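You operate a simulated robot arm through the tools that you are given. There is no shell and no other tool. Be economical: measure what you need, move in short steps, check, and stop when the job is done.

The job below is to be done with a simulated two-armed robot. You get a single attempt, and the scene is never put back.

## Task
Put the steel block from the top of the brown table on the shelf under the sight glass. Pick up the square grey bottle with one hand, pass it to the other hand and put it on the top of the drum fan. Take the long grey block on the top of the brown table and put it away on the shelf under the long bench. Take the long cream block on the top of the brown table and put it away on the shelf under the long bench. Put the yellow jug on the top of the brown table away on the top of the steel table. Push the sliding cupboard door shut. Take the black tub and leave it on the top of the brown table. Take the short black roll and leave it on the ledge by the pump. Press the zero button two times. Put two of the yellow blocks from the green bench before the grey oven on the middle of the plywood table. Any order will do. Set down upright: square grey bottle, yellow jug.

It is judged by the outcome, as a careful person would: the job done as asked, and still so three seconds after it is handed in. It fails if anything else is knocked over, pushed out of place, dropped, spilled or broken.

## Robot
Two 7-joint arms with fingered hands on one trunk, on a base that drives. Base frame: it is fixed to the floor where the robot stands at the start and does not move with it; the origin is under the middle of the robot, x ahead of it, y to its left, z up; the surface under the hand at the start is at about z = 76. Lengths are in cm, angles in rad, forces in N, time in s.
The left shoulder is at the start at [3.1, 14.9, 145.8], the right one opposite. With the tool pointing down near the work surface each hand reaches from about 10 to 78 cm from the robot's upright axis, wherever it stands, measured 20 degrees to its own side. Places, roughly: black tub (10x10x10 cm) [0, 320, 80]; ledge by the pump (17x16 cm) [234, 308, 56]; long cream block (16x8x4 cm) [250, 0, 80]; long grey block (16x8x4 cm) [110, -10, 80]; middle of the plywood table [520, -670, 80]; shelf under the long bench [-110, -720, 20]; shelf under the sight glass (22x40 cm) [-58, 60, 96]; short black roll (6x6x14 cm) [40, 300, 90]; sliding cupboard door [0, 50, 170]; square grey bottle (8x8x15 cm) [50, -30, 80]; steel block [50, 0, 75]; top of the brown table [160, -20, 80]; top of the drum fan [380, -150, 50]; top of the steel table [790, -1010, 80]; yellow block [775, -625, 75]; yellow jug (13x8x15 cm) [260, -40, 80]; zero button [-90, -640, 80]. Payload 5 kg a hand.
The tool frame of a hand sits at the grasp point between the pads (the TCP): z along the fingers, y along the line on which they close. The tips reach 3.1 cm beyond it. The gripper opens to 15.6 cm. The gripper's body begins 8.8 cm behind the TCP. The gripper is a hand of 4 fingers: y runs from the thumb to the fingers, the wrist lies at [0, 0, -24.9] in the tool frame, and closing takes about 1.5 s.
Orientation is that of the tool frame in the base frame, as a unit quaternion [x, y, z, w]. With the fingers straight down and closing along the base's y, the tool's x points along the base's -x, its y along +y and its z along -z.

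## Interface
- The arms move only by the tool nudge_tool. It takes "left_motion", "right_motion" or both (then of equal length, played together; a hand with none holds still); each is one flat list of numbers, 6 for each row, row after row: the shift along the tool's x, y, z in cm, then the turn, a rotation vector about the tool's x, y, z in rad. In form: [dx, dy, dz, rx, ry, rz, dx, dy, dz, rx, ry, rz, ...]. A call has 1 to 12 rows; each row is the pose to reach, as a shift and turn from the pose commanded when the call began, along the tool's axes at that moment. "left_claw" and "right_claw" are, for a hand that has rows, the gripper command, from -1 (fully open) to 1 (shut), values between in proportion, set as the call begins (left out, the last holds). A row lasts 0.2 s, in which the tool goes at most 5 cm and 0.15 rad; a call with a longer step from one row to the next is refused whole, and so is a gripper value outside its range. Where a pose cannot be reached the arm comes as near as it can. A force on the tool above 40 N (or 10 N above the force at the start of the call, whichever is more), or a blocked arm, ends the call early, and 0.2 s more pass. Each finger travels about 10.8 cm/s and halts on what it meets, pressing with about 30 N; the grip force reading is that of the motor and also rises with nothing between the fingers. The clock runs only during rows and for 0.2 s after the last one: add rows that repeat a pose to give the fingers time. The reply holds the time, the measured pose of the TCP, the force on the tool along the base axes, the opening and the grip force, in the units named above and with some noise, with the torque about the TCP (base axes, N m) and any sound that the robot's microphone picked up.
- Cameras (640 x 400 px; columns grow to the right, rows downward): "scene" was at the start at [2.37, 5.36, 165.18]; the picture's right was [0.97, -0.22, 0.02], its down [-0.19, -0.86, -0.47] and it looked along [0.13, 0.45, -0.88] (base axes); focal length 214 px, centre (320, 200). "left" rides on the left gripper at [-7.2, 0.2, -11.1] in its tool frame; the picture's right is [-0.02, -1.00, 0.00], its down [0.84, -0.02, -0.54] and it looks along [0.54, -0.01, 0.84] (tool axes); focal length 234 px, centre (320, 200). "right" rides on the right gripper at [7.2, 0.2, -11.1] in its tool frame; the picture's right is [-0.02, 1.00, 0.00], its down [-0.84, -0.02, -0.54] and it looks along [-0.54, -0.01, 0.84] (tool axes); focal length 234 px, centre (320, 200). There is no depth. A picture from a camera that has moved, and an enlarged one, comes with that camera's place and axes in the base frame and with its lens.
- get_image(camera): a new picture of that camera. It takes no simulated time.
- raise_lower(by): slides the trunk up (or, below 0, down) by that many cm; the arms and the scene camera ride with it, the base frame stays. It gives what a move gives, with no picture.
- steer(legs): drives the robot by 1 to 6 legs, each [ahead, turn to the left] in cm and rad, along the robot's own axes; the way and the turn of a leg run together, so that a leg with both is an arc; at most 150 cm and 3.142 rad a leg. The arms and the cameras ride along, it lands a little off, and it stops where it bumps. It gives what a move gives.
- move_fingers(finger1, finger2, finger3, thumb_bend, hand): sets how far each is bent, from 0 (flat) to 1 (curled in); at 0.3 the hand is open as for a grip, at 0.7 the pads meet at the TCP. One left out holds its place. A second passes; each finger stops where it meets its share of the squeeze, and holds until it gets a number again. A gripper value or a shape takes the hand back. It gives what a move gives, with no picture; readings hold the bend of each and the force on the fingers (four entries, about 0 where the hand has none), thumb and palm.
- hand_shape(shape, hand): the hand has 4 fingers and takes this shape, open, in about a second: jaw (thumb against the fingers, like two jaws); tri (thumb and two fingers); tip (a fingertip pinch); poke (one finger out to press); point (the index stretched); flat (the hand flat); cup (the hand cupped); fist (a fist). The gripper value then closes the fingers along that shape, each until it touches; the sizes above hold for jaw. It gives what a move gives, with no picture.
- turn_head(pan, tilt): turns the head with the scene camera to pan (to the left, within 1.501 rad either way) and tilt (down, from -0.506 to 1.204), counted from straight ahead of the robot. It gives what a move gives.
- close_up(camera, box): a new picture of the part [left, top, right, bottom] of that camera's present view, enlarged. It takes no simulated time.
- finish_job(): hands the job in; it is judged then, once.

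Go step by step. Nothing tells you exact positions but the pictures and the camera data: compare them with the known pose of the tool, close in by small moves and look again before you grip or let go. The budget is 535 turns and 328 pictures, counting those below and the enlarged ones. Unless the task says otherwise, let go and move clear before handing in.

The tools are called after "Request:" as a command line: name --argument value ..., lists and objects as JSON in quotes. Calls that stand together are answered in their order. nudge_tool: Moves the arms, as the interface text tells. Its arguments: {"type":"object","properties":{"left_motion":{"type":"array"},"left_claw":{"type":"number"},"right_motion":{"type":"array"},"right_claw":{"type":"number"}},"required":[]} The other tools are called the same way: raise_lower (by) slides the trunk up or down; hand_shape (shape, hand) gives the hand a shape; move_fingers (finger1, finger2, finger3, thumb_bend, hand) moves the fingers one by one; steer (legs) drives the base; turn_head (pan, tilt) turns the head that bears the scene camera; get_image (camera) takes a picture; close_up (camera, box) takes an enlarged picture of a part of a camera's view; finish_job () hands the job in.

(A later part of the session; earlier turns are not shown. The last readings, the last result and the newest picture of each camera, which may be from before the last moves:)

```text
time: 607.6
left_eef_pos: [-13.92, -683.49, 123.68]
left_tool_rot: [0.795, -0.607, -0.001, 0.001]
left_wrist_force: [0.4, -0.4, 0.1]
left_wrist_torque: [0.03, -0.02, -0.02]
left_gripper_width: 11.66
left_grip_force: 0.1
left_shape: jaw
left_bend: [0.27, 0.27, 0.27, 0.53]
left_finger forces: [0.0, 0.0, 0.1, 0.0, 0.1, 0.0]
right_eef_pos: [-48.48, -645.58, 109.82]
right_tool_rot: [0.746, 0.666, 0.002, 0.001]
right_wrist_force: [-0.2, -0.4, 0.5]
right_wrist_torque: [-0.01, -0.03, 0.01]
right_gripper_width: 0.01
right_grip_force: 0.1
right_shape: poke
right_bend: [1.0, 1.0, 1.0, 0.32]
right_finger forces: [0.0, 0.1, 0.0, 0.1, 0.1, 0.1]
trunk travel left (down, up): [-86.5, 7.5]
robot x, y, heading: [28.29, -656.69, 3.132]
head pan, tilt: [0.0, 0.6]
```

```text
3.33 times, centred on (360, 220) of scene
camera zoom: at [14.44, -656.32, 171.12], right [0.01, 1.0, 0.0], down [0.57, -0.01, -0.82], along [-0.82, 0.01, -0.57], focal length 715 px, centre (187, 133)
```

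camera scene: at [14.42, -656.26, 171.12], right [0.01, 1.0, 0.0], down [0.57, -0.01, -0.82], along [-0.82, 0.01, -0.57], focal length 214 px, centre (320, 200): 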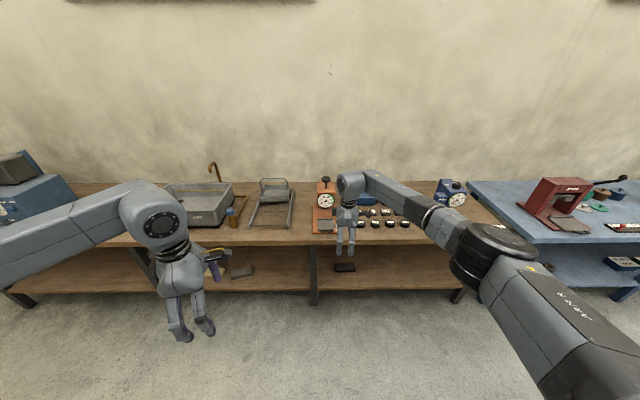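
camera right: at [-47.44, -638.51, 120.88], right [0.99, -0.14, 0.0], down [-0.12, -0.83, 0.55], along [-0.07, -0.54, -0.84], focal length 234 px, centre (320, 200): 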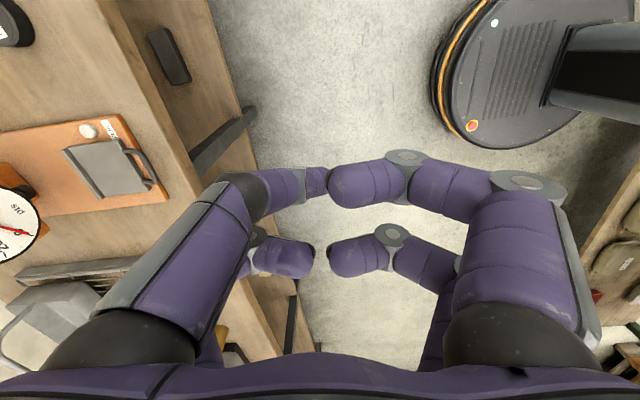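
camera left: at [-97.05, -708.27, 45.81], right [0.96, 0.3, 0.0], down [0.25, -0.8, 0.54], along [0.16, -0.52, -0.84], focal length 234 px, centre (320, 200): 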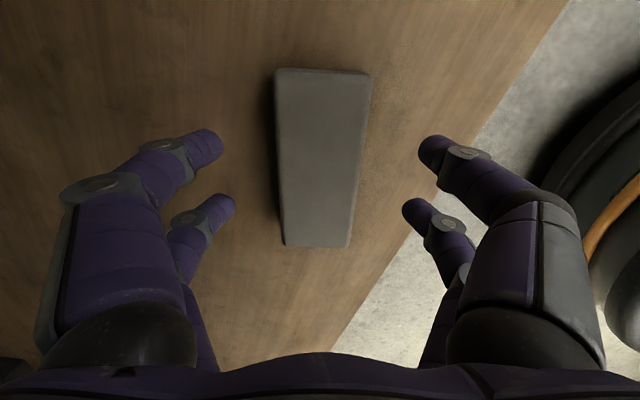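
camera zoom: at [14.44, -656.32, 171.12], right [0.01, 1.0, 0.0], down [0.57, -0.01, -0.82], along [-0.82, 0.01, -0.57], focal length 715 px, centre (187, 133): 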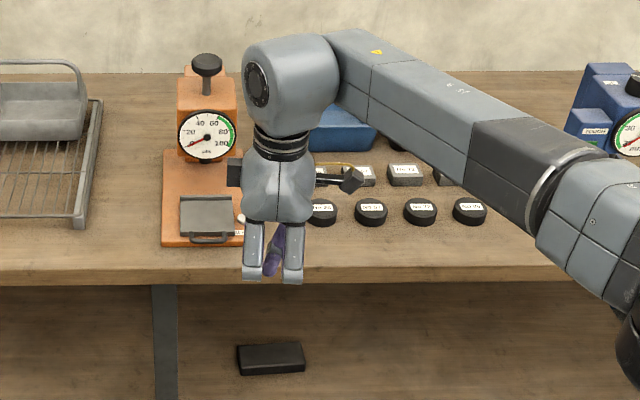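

Request:
hand_shape --shape "point" --hand "right"

Request:
get_image --camera "right"

Request:
close_up --camera "scene" --box '[300, 160, 420, 280]'

```text
time: 608.5
left_eef_pos: [-14.01, -683.57, 123.6]
left_tool_rot: [0.794, -0.607, -0.002, 0.001]
left_wrist_force: [-0.2, 0.1, 0.3]
left_wrist_torque: [-0.01, 0.02, 0.0]
left_gripper_width: 11.68
left_grip_force: 0.1
left_shape: jaw
left_bend: [0.27, 0.27, 0.27, 0.53]
left_finger forces: [0.0, 0.1, 0.0, 0.1, 0.1, 0.0]
right_eef_pos: [-48.47, -645.41, 109.71]
right_tool_rot: [0.746, 0.665, -0.001, 0.002]
right_wrist_force: [-0.5, 0.4, 0.3]
right_wrist_torque: [0.0, 0.01, 0.03]
right_gripper_width: 0.0
right_grip_force: 0.0
right_shape: point
right_bend: [0.7, 0.99, 1.0, 0.33]
right_finger forces: [0.0, 0.1, 0.1, 0.1, 0.0, 0.0]
trunk travel left (down, up): [-86.5, 7.5]
robot x, y, heading: [28.1, -656.34, 3.132]
head pan, tilt: [0.0, 0.6]
```

```text
145 pictures are left
camera right: at [-47.44, -638.49, 120.88], right [0.99, -0.14, 0.0], down [-0.12, -0.83, 0.55], along [-0.07, -0.54, -0.84], focal length 234 px, centre (320, 200)
```

right: 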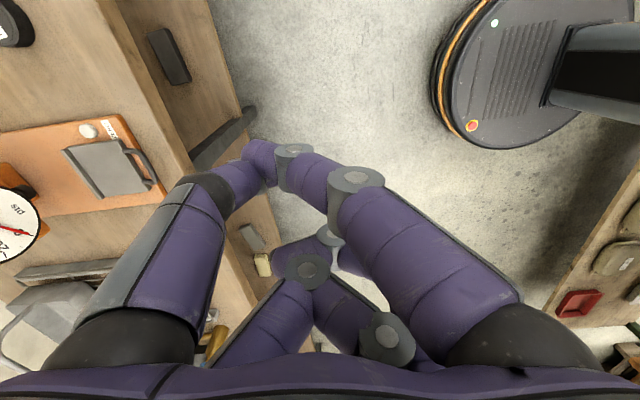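

```text
3.33 times, centred on (360, 220) of scene
camera zoom: at [14.43, -656.29, 171.12], right [0.01, 1.0, 0.0], down [0.57, -0.01, -0.82], along [-0.82, 0.01, -0.57], focal length 715 px, centre (187, 133)
```

zoom: 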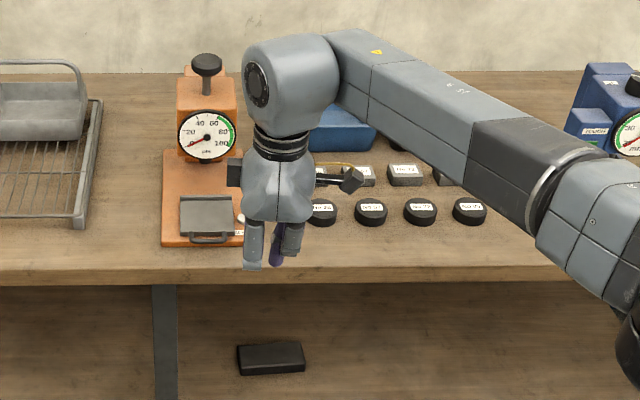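

I'll use the closed jaw instead, pressing with the forward fingertip pair. I turn the hand to the default yaw, closed.

Request:
hand_shape --shape "jaw" --hand "right"

Request:
nudge_tool --right_motion '[0, 0, 0, 0, 0, 0.14, 0, 0, 0, 0, 0, 0.28, 0, 0, 0, 0, 0, 0.42, 0, 0, 0, 0, 0, 0.56, 0, 0, 0, 0, 0, 0.7, 0, 0, 0, 0, 0, 0.84, 0, 0, 0, 0, 0, 0.98, 0, 0, 0, 0, 0, 1.12, 0, 0, 0, 0, 0, 1.26, 0, 0, 0, 0, 0, 1.4, 0, 0, 0, 0, 0, 1.45, 0, 0, 0, 0, 0, 1.45]' --right_claw 1

Request:
steer --legs '[[34, 0]]'

Request:
get_image --camera "right"

Request:
get_image --camera "scene"

```text
time: 609.4
left_eef_pos: [-13.94, -683.53, 123.71]
left_tool_rot: [0.794, -0.607, -0.002, 0.001]
left_wrist_force: [0.2, 0.4, -0.6]
left_wrist_torque: [-0.01, 0.0, -0.02]
left_gripper_width: 11.67
left_grip_force: 0.0
left_shape: jaw
left_bend: [0.27, 0.27, 0.27, 0.53]
left_finger forces: [0.0, 0.0, 0.0, 0.1, 0.0, 0.0]
right_eef_pos: [-48.49, -645.67, 109.76]
right_tool_rot: [0.747, 0.665, 0.001, 0.001]
right_wrist_force: [-0.6, 0.0, -0.4]
right_wrist_torque: [0.0, -0.03, 0.03]
right_gripper_width: 15.58
right_grip_force: 0.1
right_shape: jaw
right_bend: [0.3, 0.3, 0.3, 0.3]
right_finger forces: [0.1, 0.1, 0.0, 0.0, 0.0, 0.0]
trunk travel left (down, up): [-86.5, 7.5]
robot x, y, heading: [28.53, -656.32, 3.135]
head pan, tilt: [0.0, 0.6]
```

```text
time: 612.0
left_eef_pos: [-13.88, -683.5, 123.66]
left_tool_rot: [0.795, -0.607, -0.001, 0.001]
left_wrist_force: [0.1, -0.3, 1.0]
left_wrist_torque: [0.02, -0.03, 0.02]
left_gripper_width: 11.64
left_grip_force: 0.1
left_shape: jaw
left_bend: [0.27, 0.27, 0.27, 0.53]
left_finger forces: [0.1, 0.0, 0.0, 0.1, 0.0, 0.0]
right_eef_pos: [-48.38, -645.58, 109.75]
right_tool_rot: [1.0, 0.003, 0.002, 0.001]
right_wrist_force: [0.0, -0.8, 0.1]
right_wrist_torque: [0.01, 0.0, 0.0]
right_gripper_width: 0.0
right_grip_force: 29.8
right_shape: jaw
right_bend: [0.7, 0.7, 0.7, 0.7]
right_finger forces: [0.0, 0.0, 0.1, 0.0, 0.0, 0.0]
trunk travel left (down, up): [-86.5, 7.5]
robot x, y, heading: [28.37, -656.7, 3.129]
head pan, tilt: [0.0, 0.6]
```

```text
time: 614.2
left_eef_pos: [-47.85, -683.18, 123.8]
left_tool_rot: [0.795, -0.607, -0.002, 0.001]
left_wrist_force: [0.3, -1.1, 0.5]
left_wrist_torque: [0.03, 0.05, 0.0]
left_gripper_width: 11.68
left_grip_force: 0.2
left_shape: jaw
left_bend: [0.27, 0.27, 0.27, 0.53]
left_finger forces: [0.1, 0.1, 0.1, 0.0, 0.0, 0.1]
right_eef_pos: [-82.38, -645.22, 109.89]
right_tool_rot: [1.0, 0.003, 0.001, 0.0]
right_wrist_force: [1.3, -0.1, -0.2]
right_wrist_torque: [-0.02, 0.04, -0.03]
right_gripper_width: 0.01
right_grip_force: 30.1
right_shape: jaw
right_bend: [0.7, 0.7, 0.7, 0.7]
right_finger forces: [0.1, 0.1, 0.0, 0.1, 0.1, 0.0]
trunk travel left (down, up): [-86.5, 7.5]
robot x, y, heading: [-6.26, -656.39, 3.131]
head pan, tilt: [0.0, 0.6]
```

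```text
143 pictures are left
camera right: at [-75.14, -645.44, 121.02], right [-0.02, -1.0, 0.0], down [-0.84, 0.02, 0.54], along [-0.54, 0.01, -0.84], focal length 234 px, centre (320, 200)
```

right: 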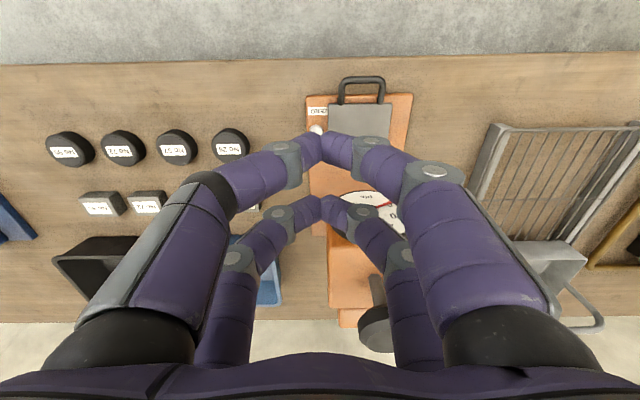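

```text
142 pictures are left
camera scene: at [-19.43, -655.94, 171.15], right [0.01, 1.0, 0.0], down [0.56, -0.01, -0.83], along [-0.83, 0.01, -0.56], focal length 214 px, centre (320, 200)
```

scene: 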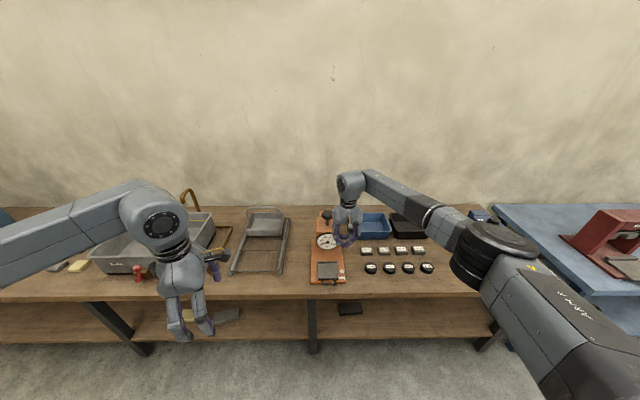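

The button shows at about (−87.4, −644.7). I move so the forward tip pair is above it, and lower to z 88.

Request:
nudge_tool --right_motion '[-2.5, -0.5, 3, 0, 0, 0, -2.5, -0.5, 7.5, 0, 0, 0, -2.5, -0.5, 12, 0, 0, 0, -2.5, -0.5, 16.5, 0, 0, 0, -2.5, -0.5, 21, 0, 0, 0, -2.5, -0.5, 21, 0, 0, 0]'

Request:
get_image --camera "right"

Request:
close_up --camera "scene" --box '[290, 220, 390, 300]'

```text
time: 615.6
left_eef_pos: [-48.02, -683.28, 123.66]
left_tool_rot: [0.795, -0.607, -0.001, 0.001]
left_wrist_force: [-0.8, -0.2, -0.2]
left_wrist_torque: [0.04, 0.02, 0.0]
left_gripper_width: 11.68
left_grip_force: 0.1
left_shape: jaw
left_bend: [0.27, 0.27, 0.27, 0.53]
left_finger forces: [0.0, 0.0, 0.0, 0.0, 0.1, 0.0]
right_eef_pos: [-81.8, -644.39, 89.59]
right_tool_rot: [1.0, 0.004, 0.001, -0.001]
right_wrist_force: [-1.0, -0.9, 0.0]
right_wrist_torque: [0.0, 0.01, -0.04]
right_gripper_width: 0.0
right_grip_force: 29.7
right_shape: jaw
right_bend: [0.7, 0.7, 0.7, 0.7]
right_finger forces: [0.0, 0.0, 0.0, 0.1, 0.1, 0.0]
right hand out of reach, approached as far as the arm can: row 4, 5, 6
trunk travel left (down, up): [-86.5, 7.5]
robot x, y, heading: [-6.02, -656.02, 3.13]
head pan, tilt: [0.0, 0.6]
```

```text
141 pictures are left
camera right: at [-74.62, -644.71, 100.76], right [-0.01, -1.0, 0.0], down [-0.84, 0.01, 0.54], along [-0.54, 0.01, -0.84], focal length 234 px, centre (320, 200)
```

right: 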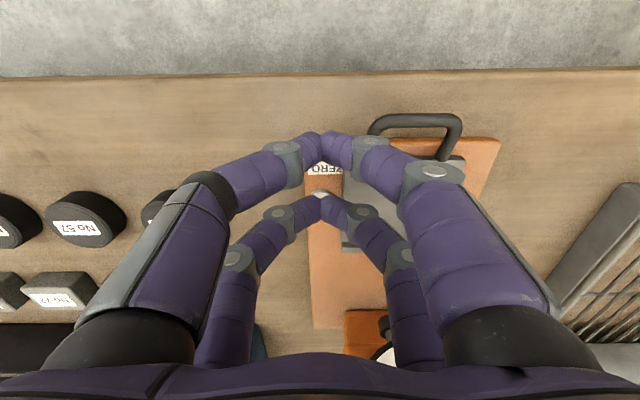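

```text
5.00 times, centred on (340, 260) of scene
camera zoom: at [-19.76, -656.03, 171.12], right [0.01, 1.0, 0.0], down [0.57, -0.01, -0.82], along [-0.82, 0.01, -0.57], focal length 1072 px, centre (220, -100)
```

zoom: 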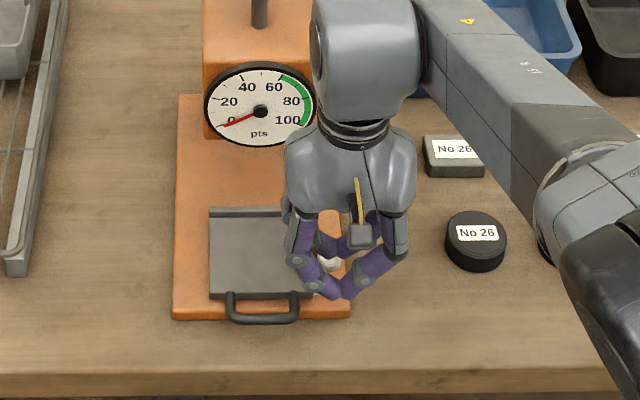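

The arm is at its reach limit, so I drive 8 cm nearer and pull the hand back correspondingly.

Request:
nudge_tool --right_motion '[0, 0, -3, 0, 0, 0, 4, 0, -3, 0, 0, 0, 4.7, 0, -3, 0, 0, 0, 4.7, 0, -3, 0, 0, 0]'

Request:
steer --legs '[[8, 0]]'

Request:
get_image --camera "right"

```text
time: 616.6
left_eef_pos: [-48.02, -683.11, 123.68]
left_tool_rot: [0.794, -0.607, -0.001, 0.001]
left_wrist_force: [0.7, 0.3, -0.2]
left_wrist_torque: [-0.04, 0.0, 0.0]
left_gripper_width: 11.68
left_grip_force: 0.2
left_shape: jaw
left_bend: [0.27, 0.27, 0.27, 0.53]
left_finger forces: [0.0, 0.0, 0.0, 0.0, 0.0, 0.0]
right_eef_pos: [-77.21, -644.8, 92.57]
right_tool_rot: [1.0, 0.004, 0.002, 0.0]
right_wrist_force: [0.1, 0.6, 0.2]
right_wrist_torque: [-0.02, -0.04, -0.03]
right_gripper_width: 0.02
right_grip_force: 30.0
right_shape: jaw
right_bend: [0.7, 0.7, 0.7, 0.7]
right_finger forces: [0.0, 0.0, 0.1, 0.0, 0.0, 0.0]
trunk travel left (down, up): [-86.5, 7.5]
robot x, y, heading: [-5.99, -655.9, 3.127]
head pan, tilt: [0.0, 0.6]
```

```text
time: 617.7
left_eef_pos: [-54.16, -682.88, 124.39]
left_tool_rot: [0.795, -0.607, -0.006, 0.005]
left_wrist_force: [1.9, -0.4, -0.4]
left_wrist_torque: [-0.03, 0.14, 0.0]
left_gripper_width: 11.67
left_grip_force: 0.0
left_shape: jaw
left_bend: [0.27, 0.27, 0.27, 0.53]
left_finger forces: [0.0, 0.1, 0.0, 0.0, 0.1, 0.1]
right_eef_pos: [-83.92, -644.67, 93.66]
right_tool_rot: [1.0, 0.005, -0.005, 0.001]
right_wrist_force: [0.7, 0.5, 0.5]
right_wrist_torque: [-0.04, 0.06, -0.02]
right_gripper_width: 0.0
right_grip_force: 29.9
right_shape: jaw
right_bend: [0.7, 0.7, 0.7, 0.7]
right_finger forces: [0.0, 0.1, 0.1, 0.0, 0.1, 0.0]
trunk travel left (down, up): [-86.5, 7.5]
robot x, y, heading: [-13.66, -655.98, 3.133]
head pan, tilt: [0.0, 0.6]
```

```text
139 pictures are left
camera right: at [-76.55, -644.89, 104.76], right [-0.02, -1.0, 0.0], down [-0.83, 0.01, 0.55], along [-0.55, 0.01, -0.83], focal length 234 px, centre (320, 200)
```

right: 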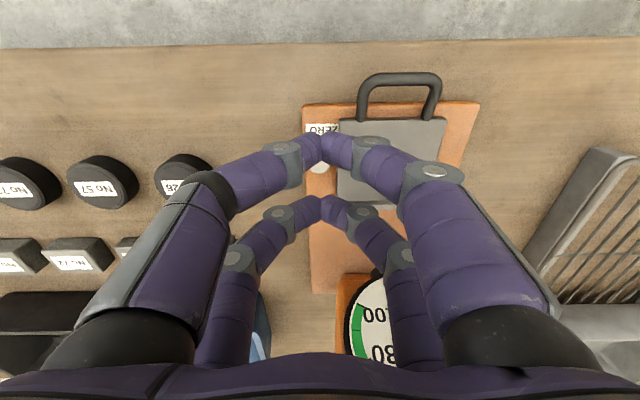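

Request:
nudge_tool --right_motion '[0, 0, 0, 0, 0, 0, 0, 0, 4, 0, 0, 0, 0, 0, 7, 0, 0, 0, 0, 0, 7, 0, 0, 0]'

Request:
get_image --camera "right"

Request:
close_up --camera "scene" --box '[290, 220, 390, 320]'

```text
time: 618.7
left_eef_pos: [-55.93, -683.15, 123.77]
left_tool_rot: [0.795, -0.607, -0.001, 0.0]
left_wrist_force: [0.7, -0.1, 1.3]
left_wrist_torque: [-0.03, -0.03, 0.02]
left_gripper_width: 11.71
left_grip_force: 0.1
left_shape: jaw
left_bend: [0.27, 0.27, 0.27, 0.53]
left_finger forces: [0.0, 0.0, 0.0, 0.1, 0.0, 0.0]
right_eef_pos: [-84.97, -644.55, 85.74]
right_tool_rot: [1.0, 0.004, 0.002, 0.001]
right_wrist_force: [-0.2, -0.3, 1.0]
right_wrist_torque: [0.0, 0.0, 0.02]
right_gripper_width: 0.0
right_grip_force: 29.6
right_shape: jaw
right_bend: [0.7, 0.7, 0.7, 0.7]
right_finger forces: [0.0, 0.0, 0.0, 0.0, 0.0, 0.0]
trunk travel left (down, up): [-86.5, 7.5]
robot x, y, heading: [-13.69, -656.19, 3.131]
head pan, tilt: [0.0, 0.6]
```

```text
138 pictures are left
camera right: at [-77.84, -644.81, 96.93], right [-0.02, -1.0, 0.0], down [-0.84, 0.01, 0.54], along [-0.54, 0.01, -0.84], focal length 234 px, centre (320, 200)
```

right: 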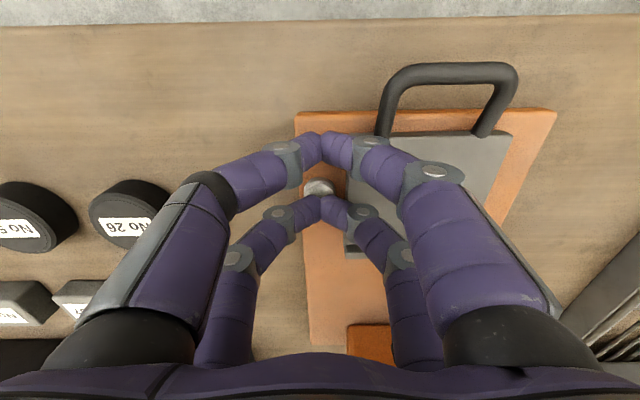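

```text
4.00 times, centred on (340, 270) of scene
camera zoom: at [-27.91, -655.84, 171.08], right [0.01, 1.0, 0.0], down [0.57, -0.01, -0.82], along [-0.82, 0.01, -0.57], focal length 858 px, centre (240, -80)
```

zoom: 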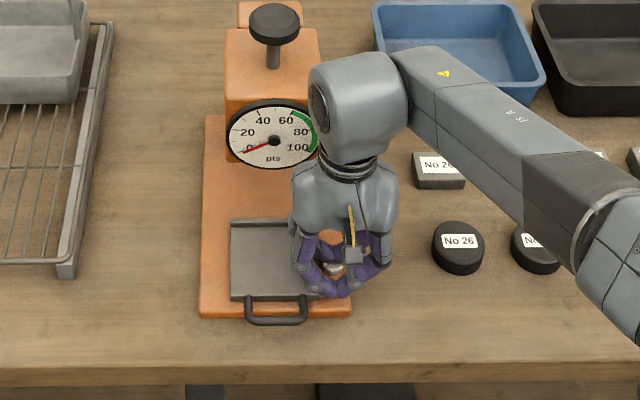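

The forward tips are right over the button. I press down slowly.

Request:
nudge_tool --right_motion '[-0.3, 0, 1, 0, 0, 0, -0.3, 0, 2, 0, 0, 0, -0.3, 0, 2.5, 0, 0, 0, -0.3, 0, 3, 0, 0, 0, -0.3, 0, 3, 0, 0, 0]'

Request:
close_up --camera "right" --box '[240, 100, 400, 240]'

```text
time: 619.3
left_eef_pos: [-55.39, -682.99, 124.07]
left_tool_rot: [0.795, -0.607, -0.002, 0.003]
left_wrist_force: [1.2, -0.2, -0.2]
left_wrist_torque: [-0.02, -0.03, 0.01]
left_gripper_width: 11.68
left_grip_force: 0.0
left_shape: jaw
left_bend: [0.27, 0.27, 0.27, 0.53]
left_finger forces: [0.0, 0.0, 0.1, 0.0, 0.0, 0.0]
right_eef_pos: [-85.55, -644.38, 85.32]
right_tool_rot: [1.0, 0.002, -0.005, 0.002]
right_wrist_force: [4.6, 4.0, 22.9]
right_wrist_torque: [-0.12, -0.11, 0.1]
right_gripper_width: 0.0
right_grip_force: 29.7
right_shape: jaw
right_bend: [0.7, 0.7, 0.7, 0.7]
right_finger forces: [0.0, 0.0, 0.0, 0.0, 0.0, 0.1]
trunk travel left (down, up): [-86.5, 7.5]
robot x, y, heading: [-13.53, -656.09, 3.127]
head pan, tilt: [0.0, 0.6]
heard: click
stopped in row 2 (right hand): the force on the tool passed its limit at 48 N (the readings are from after the stop); the commanded pose is now the measured one
```

```text
2.86 times, centred on (320, 170) of right
camera zoom: at [-78.25, -644.68, 96.25], right [-0.02, -1.0, 0.0], down [-0.83, 0.02, 0.55], along [-0.55, 0.01, -0.83], focal length 669 px, centre (320, 286)
```

zoom: 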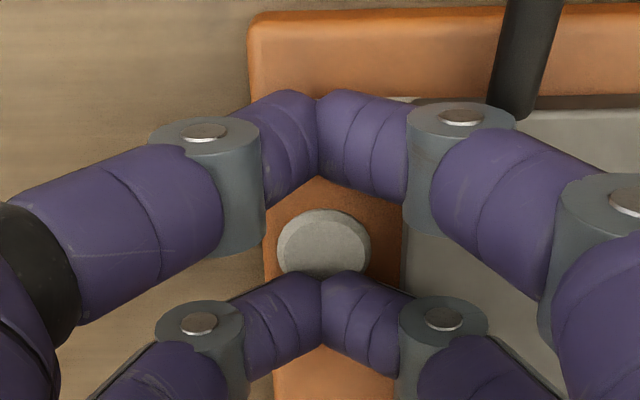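

A click was heard: first press done. I release by raising 2.5 cm.

Request:
nudge_tool --right_motion '[0, 0, -1.2, 0, 0, 0, 0, 0, -2.5, 0, 0, 0, 0, 0, -2.5, 0, 0, 0, 0, 0, -2.5, 0, 0, 0]'

Request:
nudge_tool --right_motion '[0, 0, 0.8, 0, 0, 0, 0, 0, 1.6, 0, 0, 0, 0, 0, 2.1, 0, 0, 0, 0, 0, 2.5, 0, 0, 0, 0, 0, 2.9, 0, 0, 0, 0, 0, 3.3, 0, 0, 0, 0, 0, 3.7, 0, 0, 0]'

```text
time: 620.3
left_eef_pos: [-55.53, -683.19, 123.73]
left_tool_rot: [0.794, -0.608, -0.002, 0.001]
left_wrist_force: [-1.5, -0.7, 0.1]
left_wrist_torque: [0.0, -0.02, -0.02]
left_gripper_width: 11.69
left_grip_force: 0.1
left_shape: jaw
left_bend: [0.27, 0.27, 0.27, 0.53]
left_finger forces: [0.1, 0.0, 0.0, 0.1, 0.0, 0.0]
right_eef_pos: [-85.61, -644.4, 87.18]
right_tool_rot: [1.0, 0.003, -0.002, 0.001]
right_wrist_force: [0.0, 0.4, -0.6]
right_wrist_torque: [0.0, 0.02, 0.02]
right_gripper_width: 0.01
right_grip_force: 29.3
right_shape: jaw
right_bend: [0.7, 0.7, 0.7, 0.7]
right_finger forces: [0.0, 0.1, 0.1, 0.1, 0.0, 0.0]
trunk travel left (down, up): [-86.5, 7.5]
robot x, y, heading: [-13.59, -656.04, 3.13]
head pan, tilt: [0.0, 0.6]
```

```text
time: 621.6
left_eef_pos: [-55.4, -682.91, 123.97]
left_tool_rot: [0.794, -0.608, -0.003, 0.002]
left_wrist_force: [-0.3, 0.3, 0.3]
left_wrist_torque: [-0.01, -0.03, 0.01]
left_gripper_width: 11.69
left_grip_force: 0.0
left_shape: jaw
left_bend: [0.27, 0.27, 0.27, 0.53]
left_finger forces: [0.0, 0.1, 0.0, 0.0, 0.1, 0.0]
right_eef_pos: [-86.12, -644.41, 85.13]
right_tool_rot: [1.0, 0.002, -0.008, 0.003]
right_wrist_force: [5.9, 5.3, 25.5]
right_wrist_torque: [-0.13, -0.24, 0.18]
right_gripper_width: 0.0
right_grip_force: 30.2
right_shape: jaw
right_bend: [0.7, 0.7, 0.7, 0.7]
right_finger forces: [0.0, 0.0, 0.1, 0.0, 0.0, 0.0]
trunk travel left (down, up): [-86.5, 7.5]
robot x, y, heading: [-13.45, -655.78, 3.13]
head pan, tilt: [0.0, 0.6]
heard: click
stopped in row 6 (right hand): the force on the tool passed its limit at 44 N (the readings are from after the stop); the commanded pose is now the measured one
```

Second click heard: pressed twice. I raise the hand and back away from the bench.

Request:
nudge_tool --right_motion '[0, 0, -3, 0, 0, 0, 0, 0, -7, 0, 0, 0, 0, 0, -11, 0, 0, 0, 0, 0, -15, 0, 0, 0, 0, 0, -19, 0, 0, 0, 0, 0, -23, 0, 0, 0, 0, 0, -27, 0, 0, 0]'

Request:
steer --legs '[[-36, 0]]'

Request:
get_image --camera "scene"

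```text
time: 623.2
left_eef_pos: [-55.59, -683.05, 123.86]
left_tool_rot: [0.794, -0.607, -0.004, 0.002]
left_wrist_force: [0.8, 0.5, -0.2]
left_wrist_torque: [0.02, 0.0, 0.0]
left_gripper_width: 11.69
left_grip_force: 0.0
left_shape: jaw
left_bend: [0.27, 0.27, 0.27, 0.53]
left_finger forces: [0.1, 0.0, 0.1, 0.1, 0.0, 0.0]
right_eef_pos: [-85.38, -644.57, 111.75]
right_tool_rot: [1.0, 0.003, -0.005, 0.002]
right_wrist_force: [0.0, 0.3, 0.2]
right_wrist_torque: [0.04, 0.01, -0.01]
right_gripper_width: 0.0
right_grip_force: 29.9
right_shape: jaw
right_bend: [0.7, 0.7, 0.7, 0.7]
right_finger forces: [0.0, 0.0, 0.0, 0.1, 0.0, 0.0]
trunk travel left (down, up): [-86.5, 7.5]
robot x, y, heading: [-13.79, -656.06, 3.13]
head pan, tilt: [0.0, 0.6]
```

```text
time: 625.5
left_eef_pos: [-19.72, -683.2, 123.78]
left_tool_rot: [0.791, -0.612, -0.001, 0.0]
left_wrist_force: [0.0, 0.5, -0.5]
left_wrist_torque: [0.01, -0.04, 0.02]
left_gripper_width: 11.69
left_grip_force: 0.1
left_shape: jaw
left_bend: [0.27, 0.27, 0.27, 0.53]
left_finger forces: [0.1, 0.0, 0.0, 0.0, 0.0, 0.0]
right_eef_pos: [-49.21, -644.42, 111.55]
right_tool_rot: [1.0, -0.003, -0.005, 0.002]
right_wrist_force: [-0.5, -0.1, 0.3]
right_wrist_torque: [0.01, -0.02, -0.02]
right_gripper_width: 0.0
right_grip_force: 30.3
right_shape: jaw
right_bend: [0.7, 0.7, 0.7, 0.7]
right_finger forces: [0.0, 0.0, 0.1, 0.0, 0.1, 0.0]
trunk travel left (down, up): [-86.5, 7.5]
robot x, y, heading: [23.01, -656.47, 3.117]
head pan, tilt: [0.0, 0.6]
```

```text
135 pictures are left
camera scene: at [8.64, -656.29, 171.09], right [0.02, 1.0, 0.0], down [0.57, -0.01, -0.82], along [-0.82, 0.02, -0.57], focal length 214 px, centre (320, 200)
```

scene: 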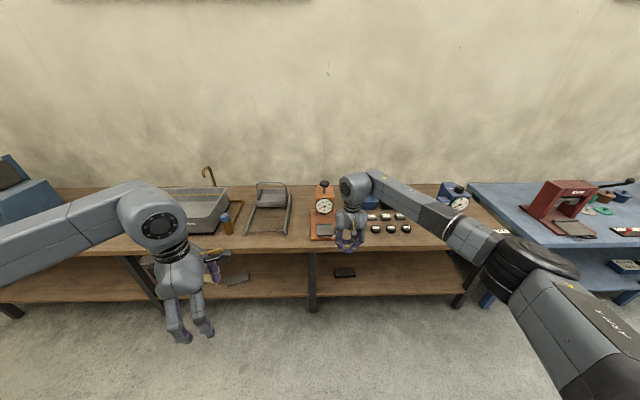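

Next is the yellow jug. I drive back up the corridor.

Request:
steer --legs '[[0, -0.5], [0, -0.5], [0, -0.55], [140, 0], [130, 0]]'

Request:
steer --legs '[[130, 0], [120, 0]]'

Request:
turn_head --pan -0.6 --tilt 0.5

Request:
get_image --camera "scene"

```text
time: 642.9
left_eef_pos: [-7.49, -347.75, 123.86]
left_tool_rot: [-0.144, 0.99, 0.003, 0.0]
left_wrist_force: [0.0, -0.5, -0.4]
left_wrist_torque: [0.05, -0.02, 0.01]
left_gripper_width: 11.69
left_grip_force: 0.0
left_shape: jaw
left_bend: [0.27, 0.27, 0.27, 0.53]
left_finger forces: [0.0, 0.0, 0.0, 0.0, 0.0, 0.1]
right_eef_pos: [30.26, -316.9, 111.53]
right_tool_rot: [0.717, -0.697, -0.006, -0.002]
right_wrist_force: [0.1, 0.7, -0.4]
right_wrist_torque: [-0.03, 0.03, -0.02]
right_gripper_width: 0.0
right_grip_force: 29.7
right_shape: jaw
right_bend: [0.7, 0.7, 0.7, 0.7]
right_finger forces: [0.0, 0.1, 0.0, 0.1, 0.0, 0.0]
trunk travel left (down, up): [-86.5, 7.5]
robot x, y, heading: [20.63, -388.92, 1.586]
head pan, tilt: [0.0, 0.6]
```

```text
time: 655.0
left_eef_pos: [-4.57, -98.17, 123.77]
left_tool_rot: [-0.132, 0.991, 0.002, 0.001]
left_wrist_force: [0.0, -0.9, 0.7]
left_wrist_torque: [-0.01, 0.03, 0.01]
left_gripper_width: 11.68
left_grip_force: 0.1
left_shape: jaw
left_bend: [0.27, 0.27, 0.27, 0.53]
left_finger forces: [0.1, 0.1, 0.1, 0.1, 0.1, 0.0]
right_eef_pos: [33.89, -68.31, 111.72]
right_tool_rot: [0.708, -0.706, -0.006, -0.002]
right_wrist_force: [-0.7, -0.7, 0.5]
right_wrist_torque: [0.02, -0.02, 0.0]
right_gripper_width: 0.0
right_grip_force: 29.7
right_shape: jaw
right_bend: [0.7, 0.7, 0.7, 0.7]
right_finger forces: [0.0, 0.0, 0.0, 0.1, 0.0, 0.0]
trunk travel left (down, up): [-86.5, 7.5]
robot x, y, heading: [22.53, -139.85, 1.561]
head pan, tilt: [0.0, 0.6]
```

```text
time: 656.0
left_eef_pos: [-4.65, -97.98, 123.73]
left_tool_rot: [-0.132, 0.991, 0.003, 0.001]
left_wrist_force: [1.0, 0.0, 0.5]
left_wrist_torque: [-0.02, 0.02, 0.04]
left_gripper_width: 11.66
left_grip_force: 0.1
left_shape: jaw
left_bend: [0.27, 0.27, 0.27, 0.53]
left_finger forces: [0.1, 0.0, 0.0, 0.0, 0.0, 0.1]
right_eef_pos: [33.84, -68.23, 111.66]
right_tool_rot: [0.709, -0.706, -0.006, -0.002]
right_wrist_force: [0.5, -0.8, 0.2]
right_wrist_torque: [-0.05, -0.01, 0.01]
right_gripper_width: 0.0
right_grip_force: 30.3
right_shape: jaw
right_bend: [0.7, 0.7, 0.7, 0.7]
right_finger forces: [0.0, 0.1, 0.0, 0.0, 0.1, 0.0]
trunk travel left (down, up): [-86.5, 7.5]
robot x, y, heading: [22.49, -140.11, 1.565]
head pan, tilt: [-0.6, 0.499]
```

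```text
134 pictures are left
camera scene: at [27.66, -127.63, 172.03], right [0.82, -0.57, 0.0], down [-0.27, -0.39, -0.88], along [0.5, 0.72, -0.48], focal length 214 px, centre (320, 200)
```

scene: 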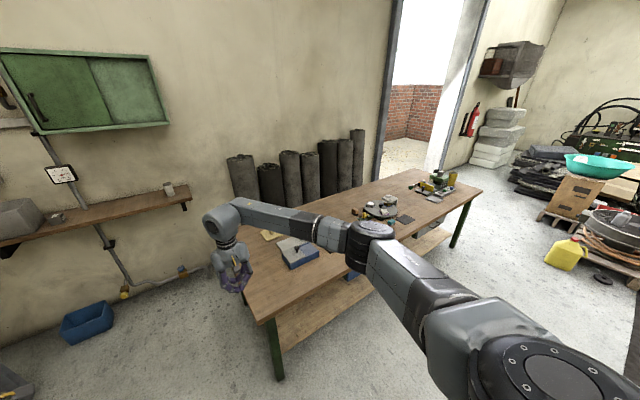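

Request:
steer --legs '[[0, -0.5], [0, -0.5], [0, -0.55], [120, 0], [110, 0]]'

Request:
steer --legs '[[0, 0.5], [0, 0.5], [0, 0.55]]'

Request:
turn_head --pan 0 --tilt 0.7

Request:
get_image --camera "scene"

```text
time: 671.8
left_eef_pos: [293.8, -108.82, 123.95]
left_tool_rot: [0.589, 0.808, 0.001, 0.002]
left_wrist_force: [-0.2, -0.4, 0.2]
left_wrist_torque: [0.0, -0.01, -0.01]
left_gripper_width: 11.69
left_grip_force: 0.2
left_shape: jaw
left_bend: [0.27, 0.27, 0.27, 0.53]
left_finger forces: [0.1, 0.0, 0.0, 0.0, 0.1, 0.0]
right_eef_pos: [325.39, -145.87, 111.78]
right_tool_rot: [-0.024, 1.0, 0.003, 0.006]
right_wrist_force: [-0.2, 0.5, 0.8]
right_wrist_torque: [0.01, -0.03, 0.03]
right_gripper_width: 0.0
right_grip_force: 29.9
right_shape: jaw
right_bend: [0.7, 0.7, 0.7, 0.7]
right_finger forces: [0.0, 0.0, 0.0, 0.0, 0.1, 0.1]
trunk travel left (down, up): [-86.5, 7.5]
robot x, y, heading: [253.07, -137.56, 0.028]
head pan, tilt: [-0.6, 0.499]
```

```text
time: 676.5
left_eef_pos: [225.87, -95.9, 123.88]
left_tool_rot: [-0.135, 0.991, 0.003, 0.0]
left_wrist_force: [-0.7, -0.1, 0.5]
left_wrist_torque: [0.01, 0.0, 0.03]
left_gripper_width: 11.71
left_grip_force: 0.0
left_shape: jaw
left_bend: [0.27, 0.27, 0.27, 0.53]
left_finger forces: [0.1, 0.1, 0.0, 0.0, 0.0, 0.1]
right_eef_pos: [263.98, -65.73, 111.59]
right_tool_rot: [0.711, -0.703, -0.005, -0.002]
right_wrist_force: [-0.8, -0.1, 0.0]
right_wrist_torque: [0.01, -0.01, 0.0]
right_gripper_width: 0.02
right_grip_force: 30.7
right_shape: jaw
right_bend: [0.7, 0.7, 0.7, 0.7]
right_finger forces: [0.0, 0.0, 0.0, 0.0, 0.0, 0.1]
trunk travel left (down, up): [-86.5, 7.5]
robot x, y, heading: [253.42, -137.65, 1.569]
head pan, tilt: [-0.6, 0.499]
```

```text
time: 677.5
left_eef_pos: [225.87, -95.93, 123.85]
left_tool_rot: [-0.136, 0.991, 0.003, 0.0]
left_wrist_force: [0.3, -0.8, 1.0]
left_wrist_torque: [-0.02, -0.03, -0.01]
left_gripper_width: 11.68
left_grip_force: 0.2
left_shape: jaw
left_bend: [0.27, 0.27, 0.27, 0.53]
left_finger forces: [0.1, 0.1, 0.0, 0.1, 0.0, 0.0]
right_eef_pos: [264.1, -65.69, 111.56]
right_tool_rot: [0.711, -0.703, -0.005, -0.002]
right_wrist_force: [0.5, 0.2, 0.4]
right_wrist_torque: [-0.02, 0.01, 0.01]
right_gripper_width: 0.0
right_grip_force: 30.5
right_shape: jaw
right_bend: [0.7, 0.7, 0.7, 0.7]
right_finger forces: [0.1, 0.1, 0.0, 0.0, 0.1, 0.0]
trunk travel left (down, up): [-86.5, 7.5]
robot x, y, heading: [253.12, -138.04, 1.565]
head pan, tilt: [0.0, 0.7]
```

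```text
133 pictures are left
camera scene: at [253.17, -124.1, 170.26], right [1.0, 0.0, 0.0], down [0.0, -0.64, -0.77], along [0.0, 0.77, -0.64], focal length 214 px, centre (320, 200)
```

scene: 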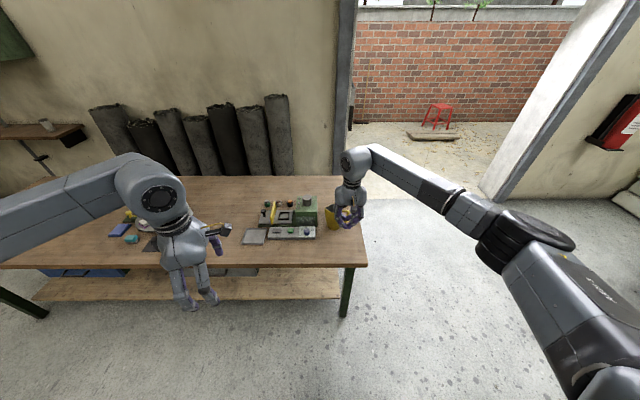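

I rotate the right hand 90° and open it, then move in.

Request:
nudge_tool --right_motion '[0, 0, 0, 0, 0, -0.14, 0, 0, 0, 0, 0, -0.28, 0, 0, 0, 0, 0, -0.42, 0, 0, 0, 0, 0, -0.56, 0, 0, 0, 0, 0, -0.7, 0, 0, 0, 0, 0, -0.84, 0, 0, 0, 0, 0, -0.98, 0, 0, 0, 0, 0, -1.12, 0, 0, 0, 0, 0, -1.26, 0, 0, 0, 0, 0, -1.4, 0, 0, 0, 0, 0, -1.54, 0, 0, 0, 0, 0, -1.54]' --right_claw -1

Request:
steer --legs '[[30, 0]]'

Request:
get_image --camera "right"

Request:
get_image --camera "scene"

```text
time: 680.1
left_eef_pos: [225.8, -95.87, 123.79]
left_tool_rot: [-0.136, 0.991, 0.002, 0.0]
left_wrist_force: [1.1, -1.2, -0.4]
left_wrist_torque: [0.0, 0.02, -0.02]
left_gripper_width: 11.67
left_grip_force: 0.0
left_shape: jaw
left_bend: [0.27, 0.27, 0.27, 0.53]
left_finger forces: [0.0, 0.0, 0.0, 0.0, 0.0, 0.0]
right_eef_pos: [263.93, -65.78, 111.65]
right_tool_rot: [1.0, -0.009, -0.003, -0.005]
right_wrist_force: [-1.1, 0.0, 0.1]
right_wrist_torque: [0.06, -0.03, 0.01]
right_gripper_width: 15.57
right_grip_force: 0.0
right_shape: jaw
right_bend: [0.3, 0.3, 0.3, 0.3]
right_finger forces: [0.0, 0.0, 0.0, 0.0, 0.0, 0.0]
trunk travel left (down, up): [-86.5, 7.5]
robot x, y, heading: [253.14, -137.81, 1.565]
head pan, tilt: [0.0, 0.7]
```

```text
time: 682.1
left_eef_pos: [225.94, -66.1, 123.94]
left_tool_rot: [-0.136, 0.991, 0.004, 0.0]
left_wrist_force: [0.0, -0.5, 0.2]
left_wrist_torque: [0.0, 0.0, 0.02]
left_gripper_width: 11.7
left_grip_force: 0.1
left_shape: jaw
left_bend: [0.27, 0.27, 0.27, 0.53]
left_finger forces: [0.0, 0.1, 0.0, 0.1, 0.1, 0.0]
right_eef_pos: [264.05, -35.9, 111.77]
right_tool_rot: [1.0, -0.009, -0.003, -0.006]
right_wrist_force: [0.3, -1.2, -0.7]
right_wrist_torque: [0.03, 0.02, 0.0]
right_gripper_width: 15.57
right_grip_force: 0.0
right_shape: jaw
right_bend: [0.3, 0.3, 0.3, 0.3]
right_finger forces: [0.0, 0.0, 0.0, 0.0, 0.0, 0.0]
trunk travel left (down, up): [-86.5, 7.5]
robot x, y, heading: [252.96, -107.84, 1.567]
head pan, tilt: [0.0, 0.7]
```

```text
132 pictures are left
camera right: at [271.36, -36.49, 122.88], right [-0.04, -1.0, -0.01], down [-0.83, 0.03, 0.55], along [-0.55, 0.03, -0.84], focal length 234 px, centre (320, 200)
```

right: 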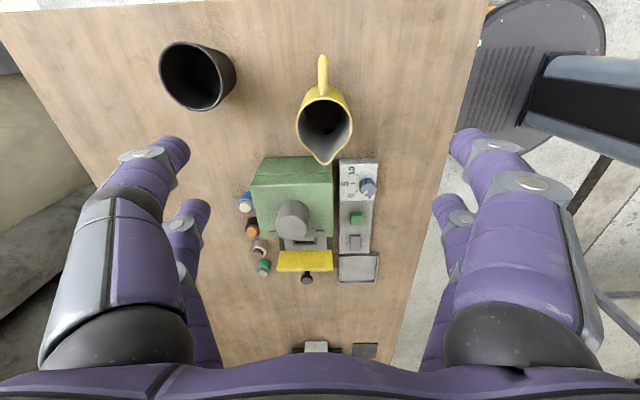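

```text
131 pictures are left
camera scene: at [253.24, -94.41, 170.29], right [1.0, 0.0, 0.0], down [0.0, -0.64, -0.77], along [0.0, 0.77, -0.64], focal length 214 px, centre (320, 200)
```

scene: 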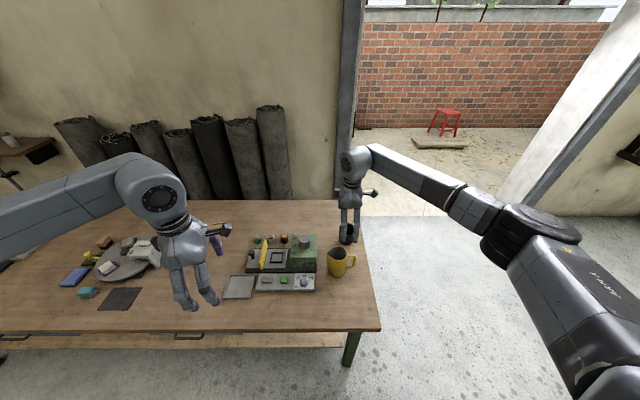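

The jug's mouth centre is near (261.7, −36.4), handle towards +x. I lower the hand around the body.

Request:
nudge_tool --right_motion '[-2.2, 0.5, 3, 0, 0, 0, -2.2, 0.5, 7.5, 0, 0, 0, -2.2, 0.5, 12, 0, 0, 0, -2.2, 0.5, 16, 0, 0, 0, -2.2, 0.5, 20, 0, 0, 0, -2.2, 0.5, 23, 0, 0, 0, -2.2, 0.5, 23, 0, 0, 0]'

Request:
get_image --camera "right"

Request:
close_up --camera "scene" --box '[280, 190, 420, 300]'

```text
time: 683.8
left_eef_pos: [225.92, -65.98, 123.91]
left_tool_rot: [-0.137, 0.991, 0.003, 0.001]
left_wrist_force: [0.2, 0.5, 0.2]
left_wrist_torque: [-0.01, -0.01, -0.02]
left_gripper_width: 11.69
left_grip_force: 0.2
left_shape: jaw
left_bend: [0.27, 0.27, 0.27, 0.53]
left_finger forces: [0.0, 0.0, 0.1, 0.1, 0.1, 0.1]
right_eef_pos: [261.83, -35.97, 88.69]
right_tool_rot: [1.0, -0.009, -0.003, -0.006]
right_wrist_force: [-0.3, -0.8, -0.2]
right_wrist_torque: [0.01, 0.02, 0.0]
right_gripper_width: 15.58
right_grip_force: 0.0
right_shape: jaw
right_bend: [0.3, 0.3, 0.3, 0.3]
right_finger forces: [0.0, 0.0, 0.0, 0.0, 0.0, 0.0]
trunk travel left (down, up): [-86.5, 7.5]
robot x, y, heading: [253.55, -107.6, 1.567]
head pan, tilt: [0.0, 0.7]
```

```text
130 pictures are left
camera right: at [269.16, -36.51, 99.74], right [-0.04, -1.0, -0.01], down [-0.84, 0.03, 0.55], along [-0.55, 0.03, -0.84], focal length 234 px, centre (320, 200)
```

right: 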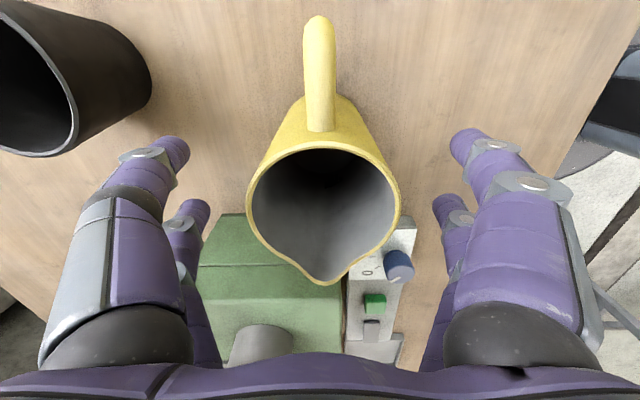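

```text
3.64 times, centred on (350, 245) of scene
camera zoom: at [253.22, -94.18, 170.26], right [1.0, 0.0, 0.0], down [0.0, -0.64, -0.77], along [0.0, 0.76, -0.64], focal length 780 px, centre (211, 36)
```

zoom: 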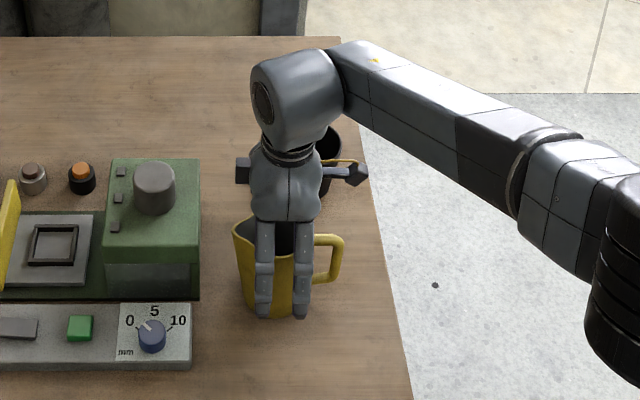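

Request:
nudge_tool --right_motion '[0.3, 0.2, 2, 0, 0, 0, 0.3, 0.2, 4, 0, 0, 0, 0.3, 0.2, 4, 0, 0, 0]'

Request:
nudge_tool --right_motion '[0, 0, 0, 0, 0, 0, 0, 0, 0, 0, 0, 0, 0, 0, 0, 0, 0, 0, 0, 0, 0, 0, 0, 0, 0, 0, 0, 0, 0, 0, 0, 0, 0, 0, 0, 0]' --right_claw 1

Request:
get_image --camera "right"

```text
time: 684.5
left_eef_pos: [225.88, -66.04, 123.91]
left_tool_rot: [-0.137, 0.991, 0.003, 0.0]
left_wrist_force: [-0.5, -0.7, 1.1]
left_wrist_torque: [0.03, -0.02, 0.0]
left_gripper_width: 11.71
left_grip_force: 0.1
left_shape: jaw
left_bend: [0.27, 0.27, 0.27, 0.53]
left_finger forces: [0.0, 0.0, 0.0, 0.1, 0.0, 0.0]
right_eef_pos: [262.11, -36.05, 84.76]
right_tool_rot: [1.0, -0.009, -0.003, -0.005]
right_wrist_force: [0.1, -0.9, -0.4]
right_wrist_torque: [-0.03, -0.02, 0.01]
right_gripper_width: 15.58
right_grip_force: 0.0
right_shape: jaw
right_bend: [0.3, 0.3, 0.3, 0.3]
right_finger forces: [0.0, 0.1, 0.0, 0.0, 0.0, 0.0]
trunk travel left (down, up): [-86.5, 7.5]
robot x, y, heading: [253.26, -107.74, 1.57]
head pan, tilt: [0.0, 0.7]
```

```text
time: 686.0
left_eef_pos: [225.91, -65.87, 123.94]
left_tool_rot: [-0.135, 0.991, 0.003, 0.002]
left_wrist_force: [-0.2, 0.5, 0.1]
left_wrist_torque: [0.0, 0.02, 0.01]
left_gripper_width: 11.67
left_grip_force: 0.0
left_shape: jaw
left_bend: [0.27, 0.27, 0.27, 0.53]
left_finger forces: [0.0, 0.0, 0.0, 0.0, 0.1, 0.0]
right_eef_pos: [262.1, -36.0, 84.64]
right_tool_rot: [1.0, -0.008, -0.002, -0.005]
right_wrist_force: [0.1, 0.7, 0.1]
right_wrist_torque: [0.08, 0.04, 0.01]
right_gripper_width: 5.5
right_grip_force: 29.9
right_shape: jaw
right_bend: [0.74, 0.73, 0.73, 0.7]
right_finger forces: [27.8, 27.9, 25.8, 0.0, 25.9, 0.0]
trunk travel left (down, up): [-86.5, 7.5]
robot x, y, heading: [253.2, -107.5, 1.565]
head pan, tilt: [0.0, 0.7]
```

```text
128 pictures are left
camera right: at [269.39, -36.59, 95.71], right [-0.04, -1.0, -0.01], down [-0.83, 0.03, 0.55], along [-0.55, 0.03, -0.84], focal length 234 px, centre (320, 200)
```

right: 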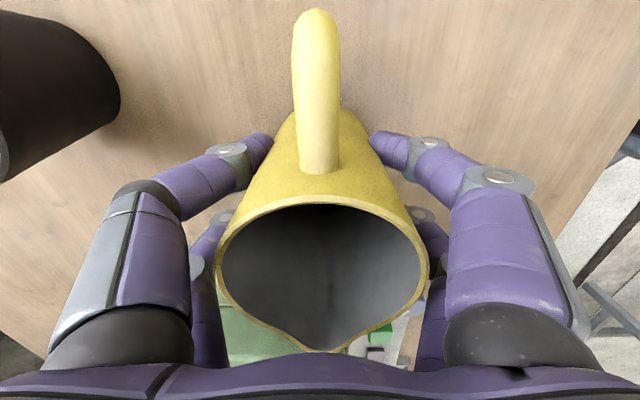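

All fingers hold the jug. I lift it.

Request:
nudge_tool --right_motion '[0, 0, -3, 0, 0, 0, 0, 0, -7, 0, 0, 0, 0, 0, -11, 0, 0, 0, 0, 0, -15, 0, 0, 0, 0, 0, -19, 0, 0, 0, 0, 0, -23, 0, 0, 0, 0, 0, -27, 0, 0, 0, 0, 0, -30, 0, 0, 0]'

Request:
get_image --camera "scene"

```text
time: 687.8
left_eef_pos: [225.86, -65.85, 123.89]
left_tool_rot: [-0.135, 0.991, 0.003, 0.001]
left_wrist_force: [0.0, 0.5, 0.3]
left_wrist_torque: [-0.01, 0.0, -0.01]
left_gripper_width: 11.69
left_grip_force: 0.1
left_shape: jaw
left_bend: [0.27, 0.27, 0.27, 0.53]
left_finger forces: [0.1, 0.0, 0.1, 0.0, 0.0, 0.0]
right_eef_pos: [262.15, -36.44, 114.8]
right_tool_rot: [1.0, -0.009, -0.003, -0.005]
right_wrist_force: [0.1, -0.1, -3.2]
right_wrist_torque: [0.02, 0.02, -0.02]
right_gripper_width: 5.5
right_grip_force: 30.2
right_shape: jaw
right_bend: [0.74, 0.73, 0.73, 0.7]
right_finger forces: [28.4, 28.4, 26.4, 0.0, 26.8, 0.1]
trunk travel left (down, up): [-86.5, 7.5]
robot x, y, heading: [253.06, -107.81, 1.565]
head pan, tilt: [0.0, 0.7]
```

```text
127 pictures are left
camera scene: at [253.25, -94.16, 170.25], right [1.0, 0.0, 0.0], down [0.0, -0.64, -0.76], along [0.0, 0.76, -0.64], focal length 214 px, centre (320, 200)
```

scene: 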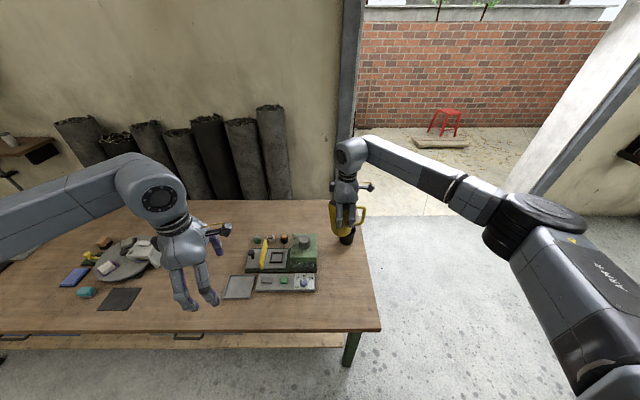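

Jug lifted. I back off and turn around to face down the room.

Request:
steer --legs '[[-32, 0], [0, 0.5], [0, 0.5], [0, 0.5], [0, 0.5], [0, 0.5]]'

Request:
turn_head --pan 0.3 --tilt 0.3

Request:
get_image --camera "scene"

```text
time: 697.0
left_eef_pos: [249.09, -189.37, 123.76]
left_tool_rot: [0.981, -0.192, -0.002, 0.002]
left_wrist_force: [-0.9, 0.1, -0.6]
left_wrist_torque: [-0.01, 0.01, 0.03]
left_gripper_width: 11.7
left_grip_force: 0.0
left_shape: jaw
left_bend: [0.27, 0.27, 0.27, 0.53]
left_finger forces: [0.1, 0.0, 0.1, 0.1, 0.0, 0.1]
right_eef_pos: [202.26, -190.42, 114.65]
right_tool_rot: [0.332, 0.943, -0.006, 0.001]
right_wrist_force: [-0.6, 0.1, -3.8]
right_wrist_torque: [0.01, -0.02, -0.02]
right_gripper_width: 5.38
right_grip_force: 30.2
right_shape: jaw
right_bend: [0.74, 0.73, 0.73, 0.7]
right_finger forces: [25.7, 25.8, 26.6, 0.0, 26.9, 0.0]
trunk travel left (down, up): [-86.5, 7.5]
robot x, y, heading: [253.2, -139.41, -2.237]
head pan, tilt: [0.0, 0.7]
```

```text
time: 697.8
left_eef_pos: [249.13, -189.31, 123.86]
left_tool_rot: [0.981, -0.192, -0.001, 0.002]
left_wrist_force: [0.4, 1.1, -0.6]
left_wrist_torque: [0.01, 0.03, -0.02]
left_gripper_width: 11.7
left_grip_force: 0.2
left_shape: jaw
left_bend: [0.27, 0.27, 0.27, 0.53]
left_finger forces: [0.0, 0.1, 0.1, 0.0, 0.0, 0.0]
right_eef_pos: [202.41, -190.44, 114.67]
right_tool_rot: [0.332, 0.943, -0.006, 0.001]
right_wrist_force: [0.5, -0.2, -3.8]
right_wrist_torque: [0.02, -0.03, -0.02]
right_gripper_width: 5.4
right_grip_force: 29.4
right_shape: jaw
right_bend: [0.74, 0.73, 0.73, 0.7]
right_finger forces: [25.7, 25.6, 26.6, 0.0, 27.0, 0.1]
trunk travel left (down, up): [-86.5, 7.5]
robot x, y, heading: [253.05, -139.33, -2.232]
head pan, tilt: [0.3, 0.3]
```

```text
126 pictures are left
camera scene: at [246.69, -152.24, 173.86], right [-0.94, 0.35, 0.0], down [0.1, 0.28, -0.95], along [-0.34, -0.89, -0.3], focal length 214 px, centre (320, 200)
```

scene: 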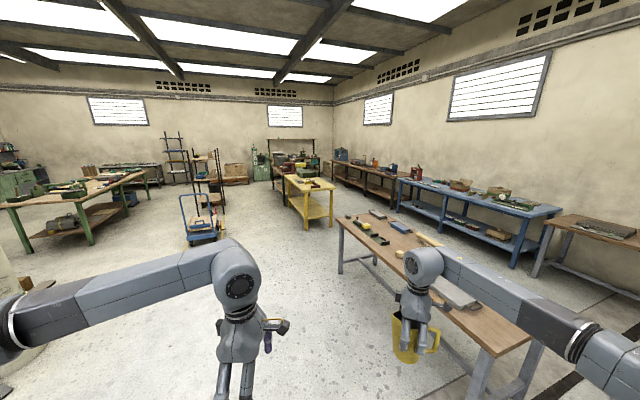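

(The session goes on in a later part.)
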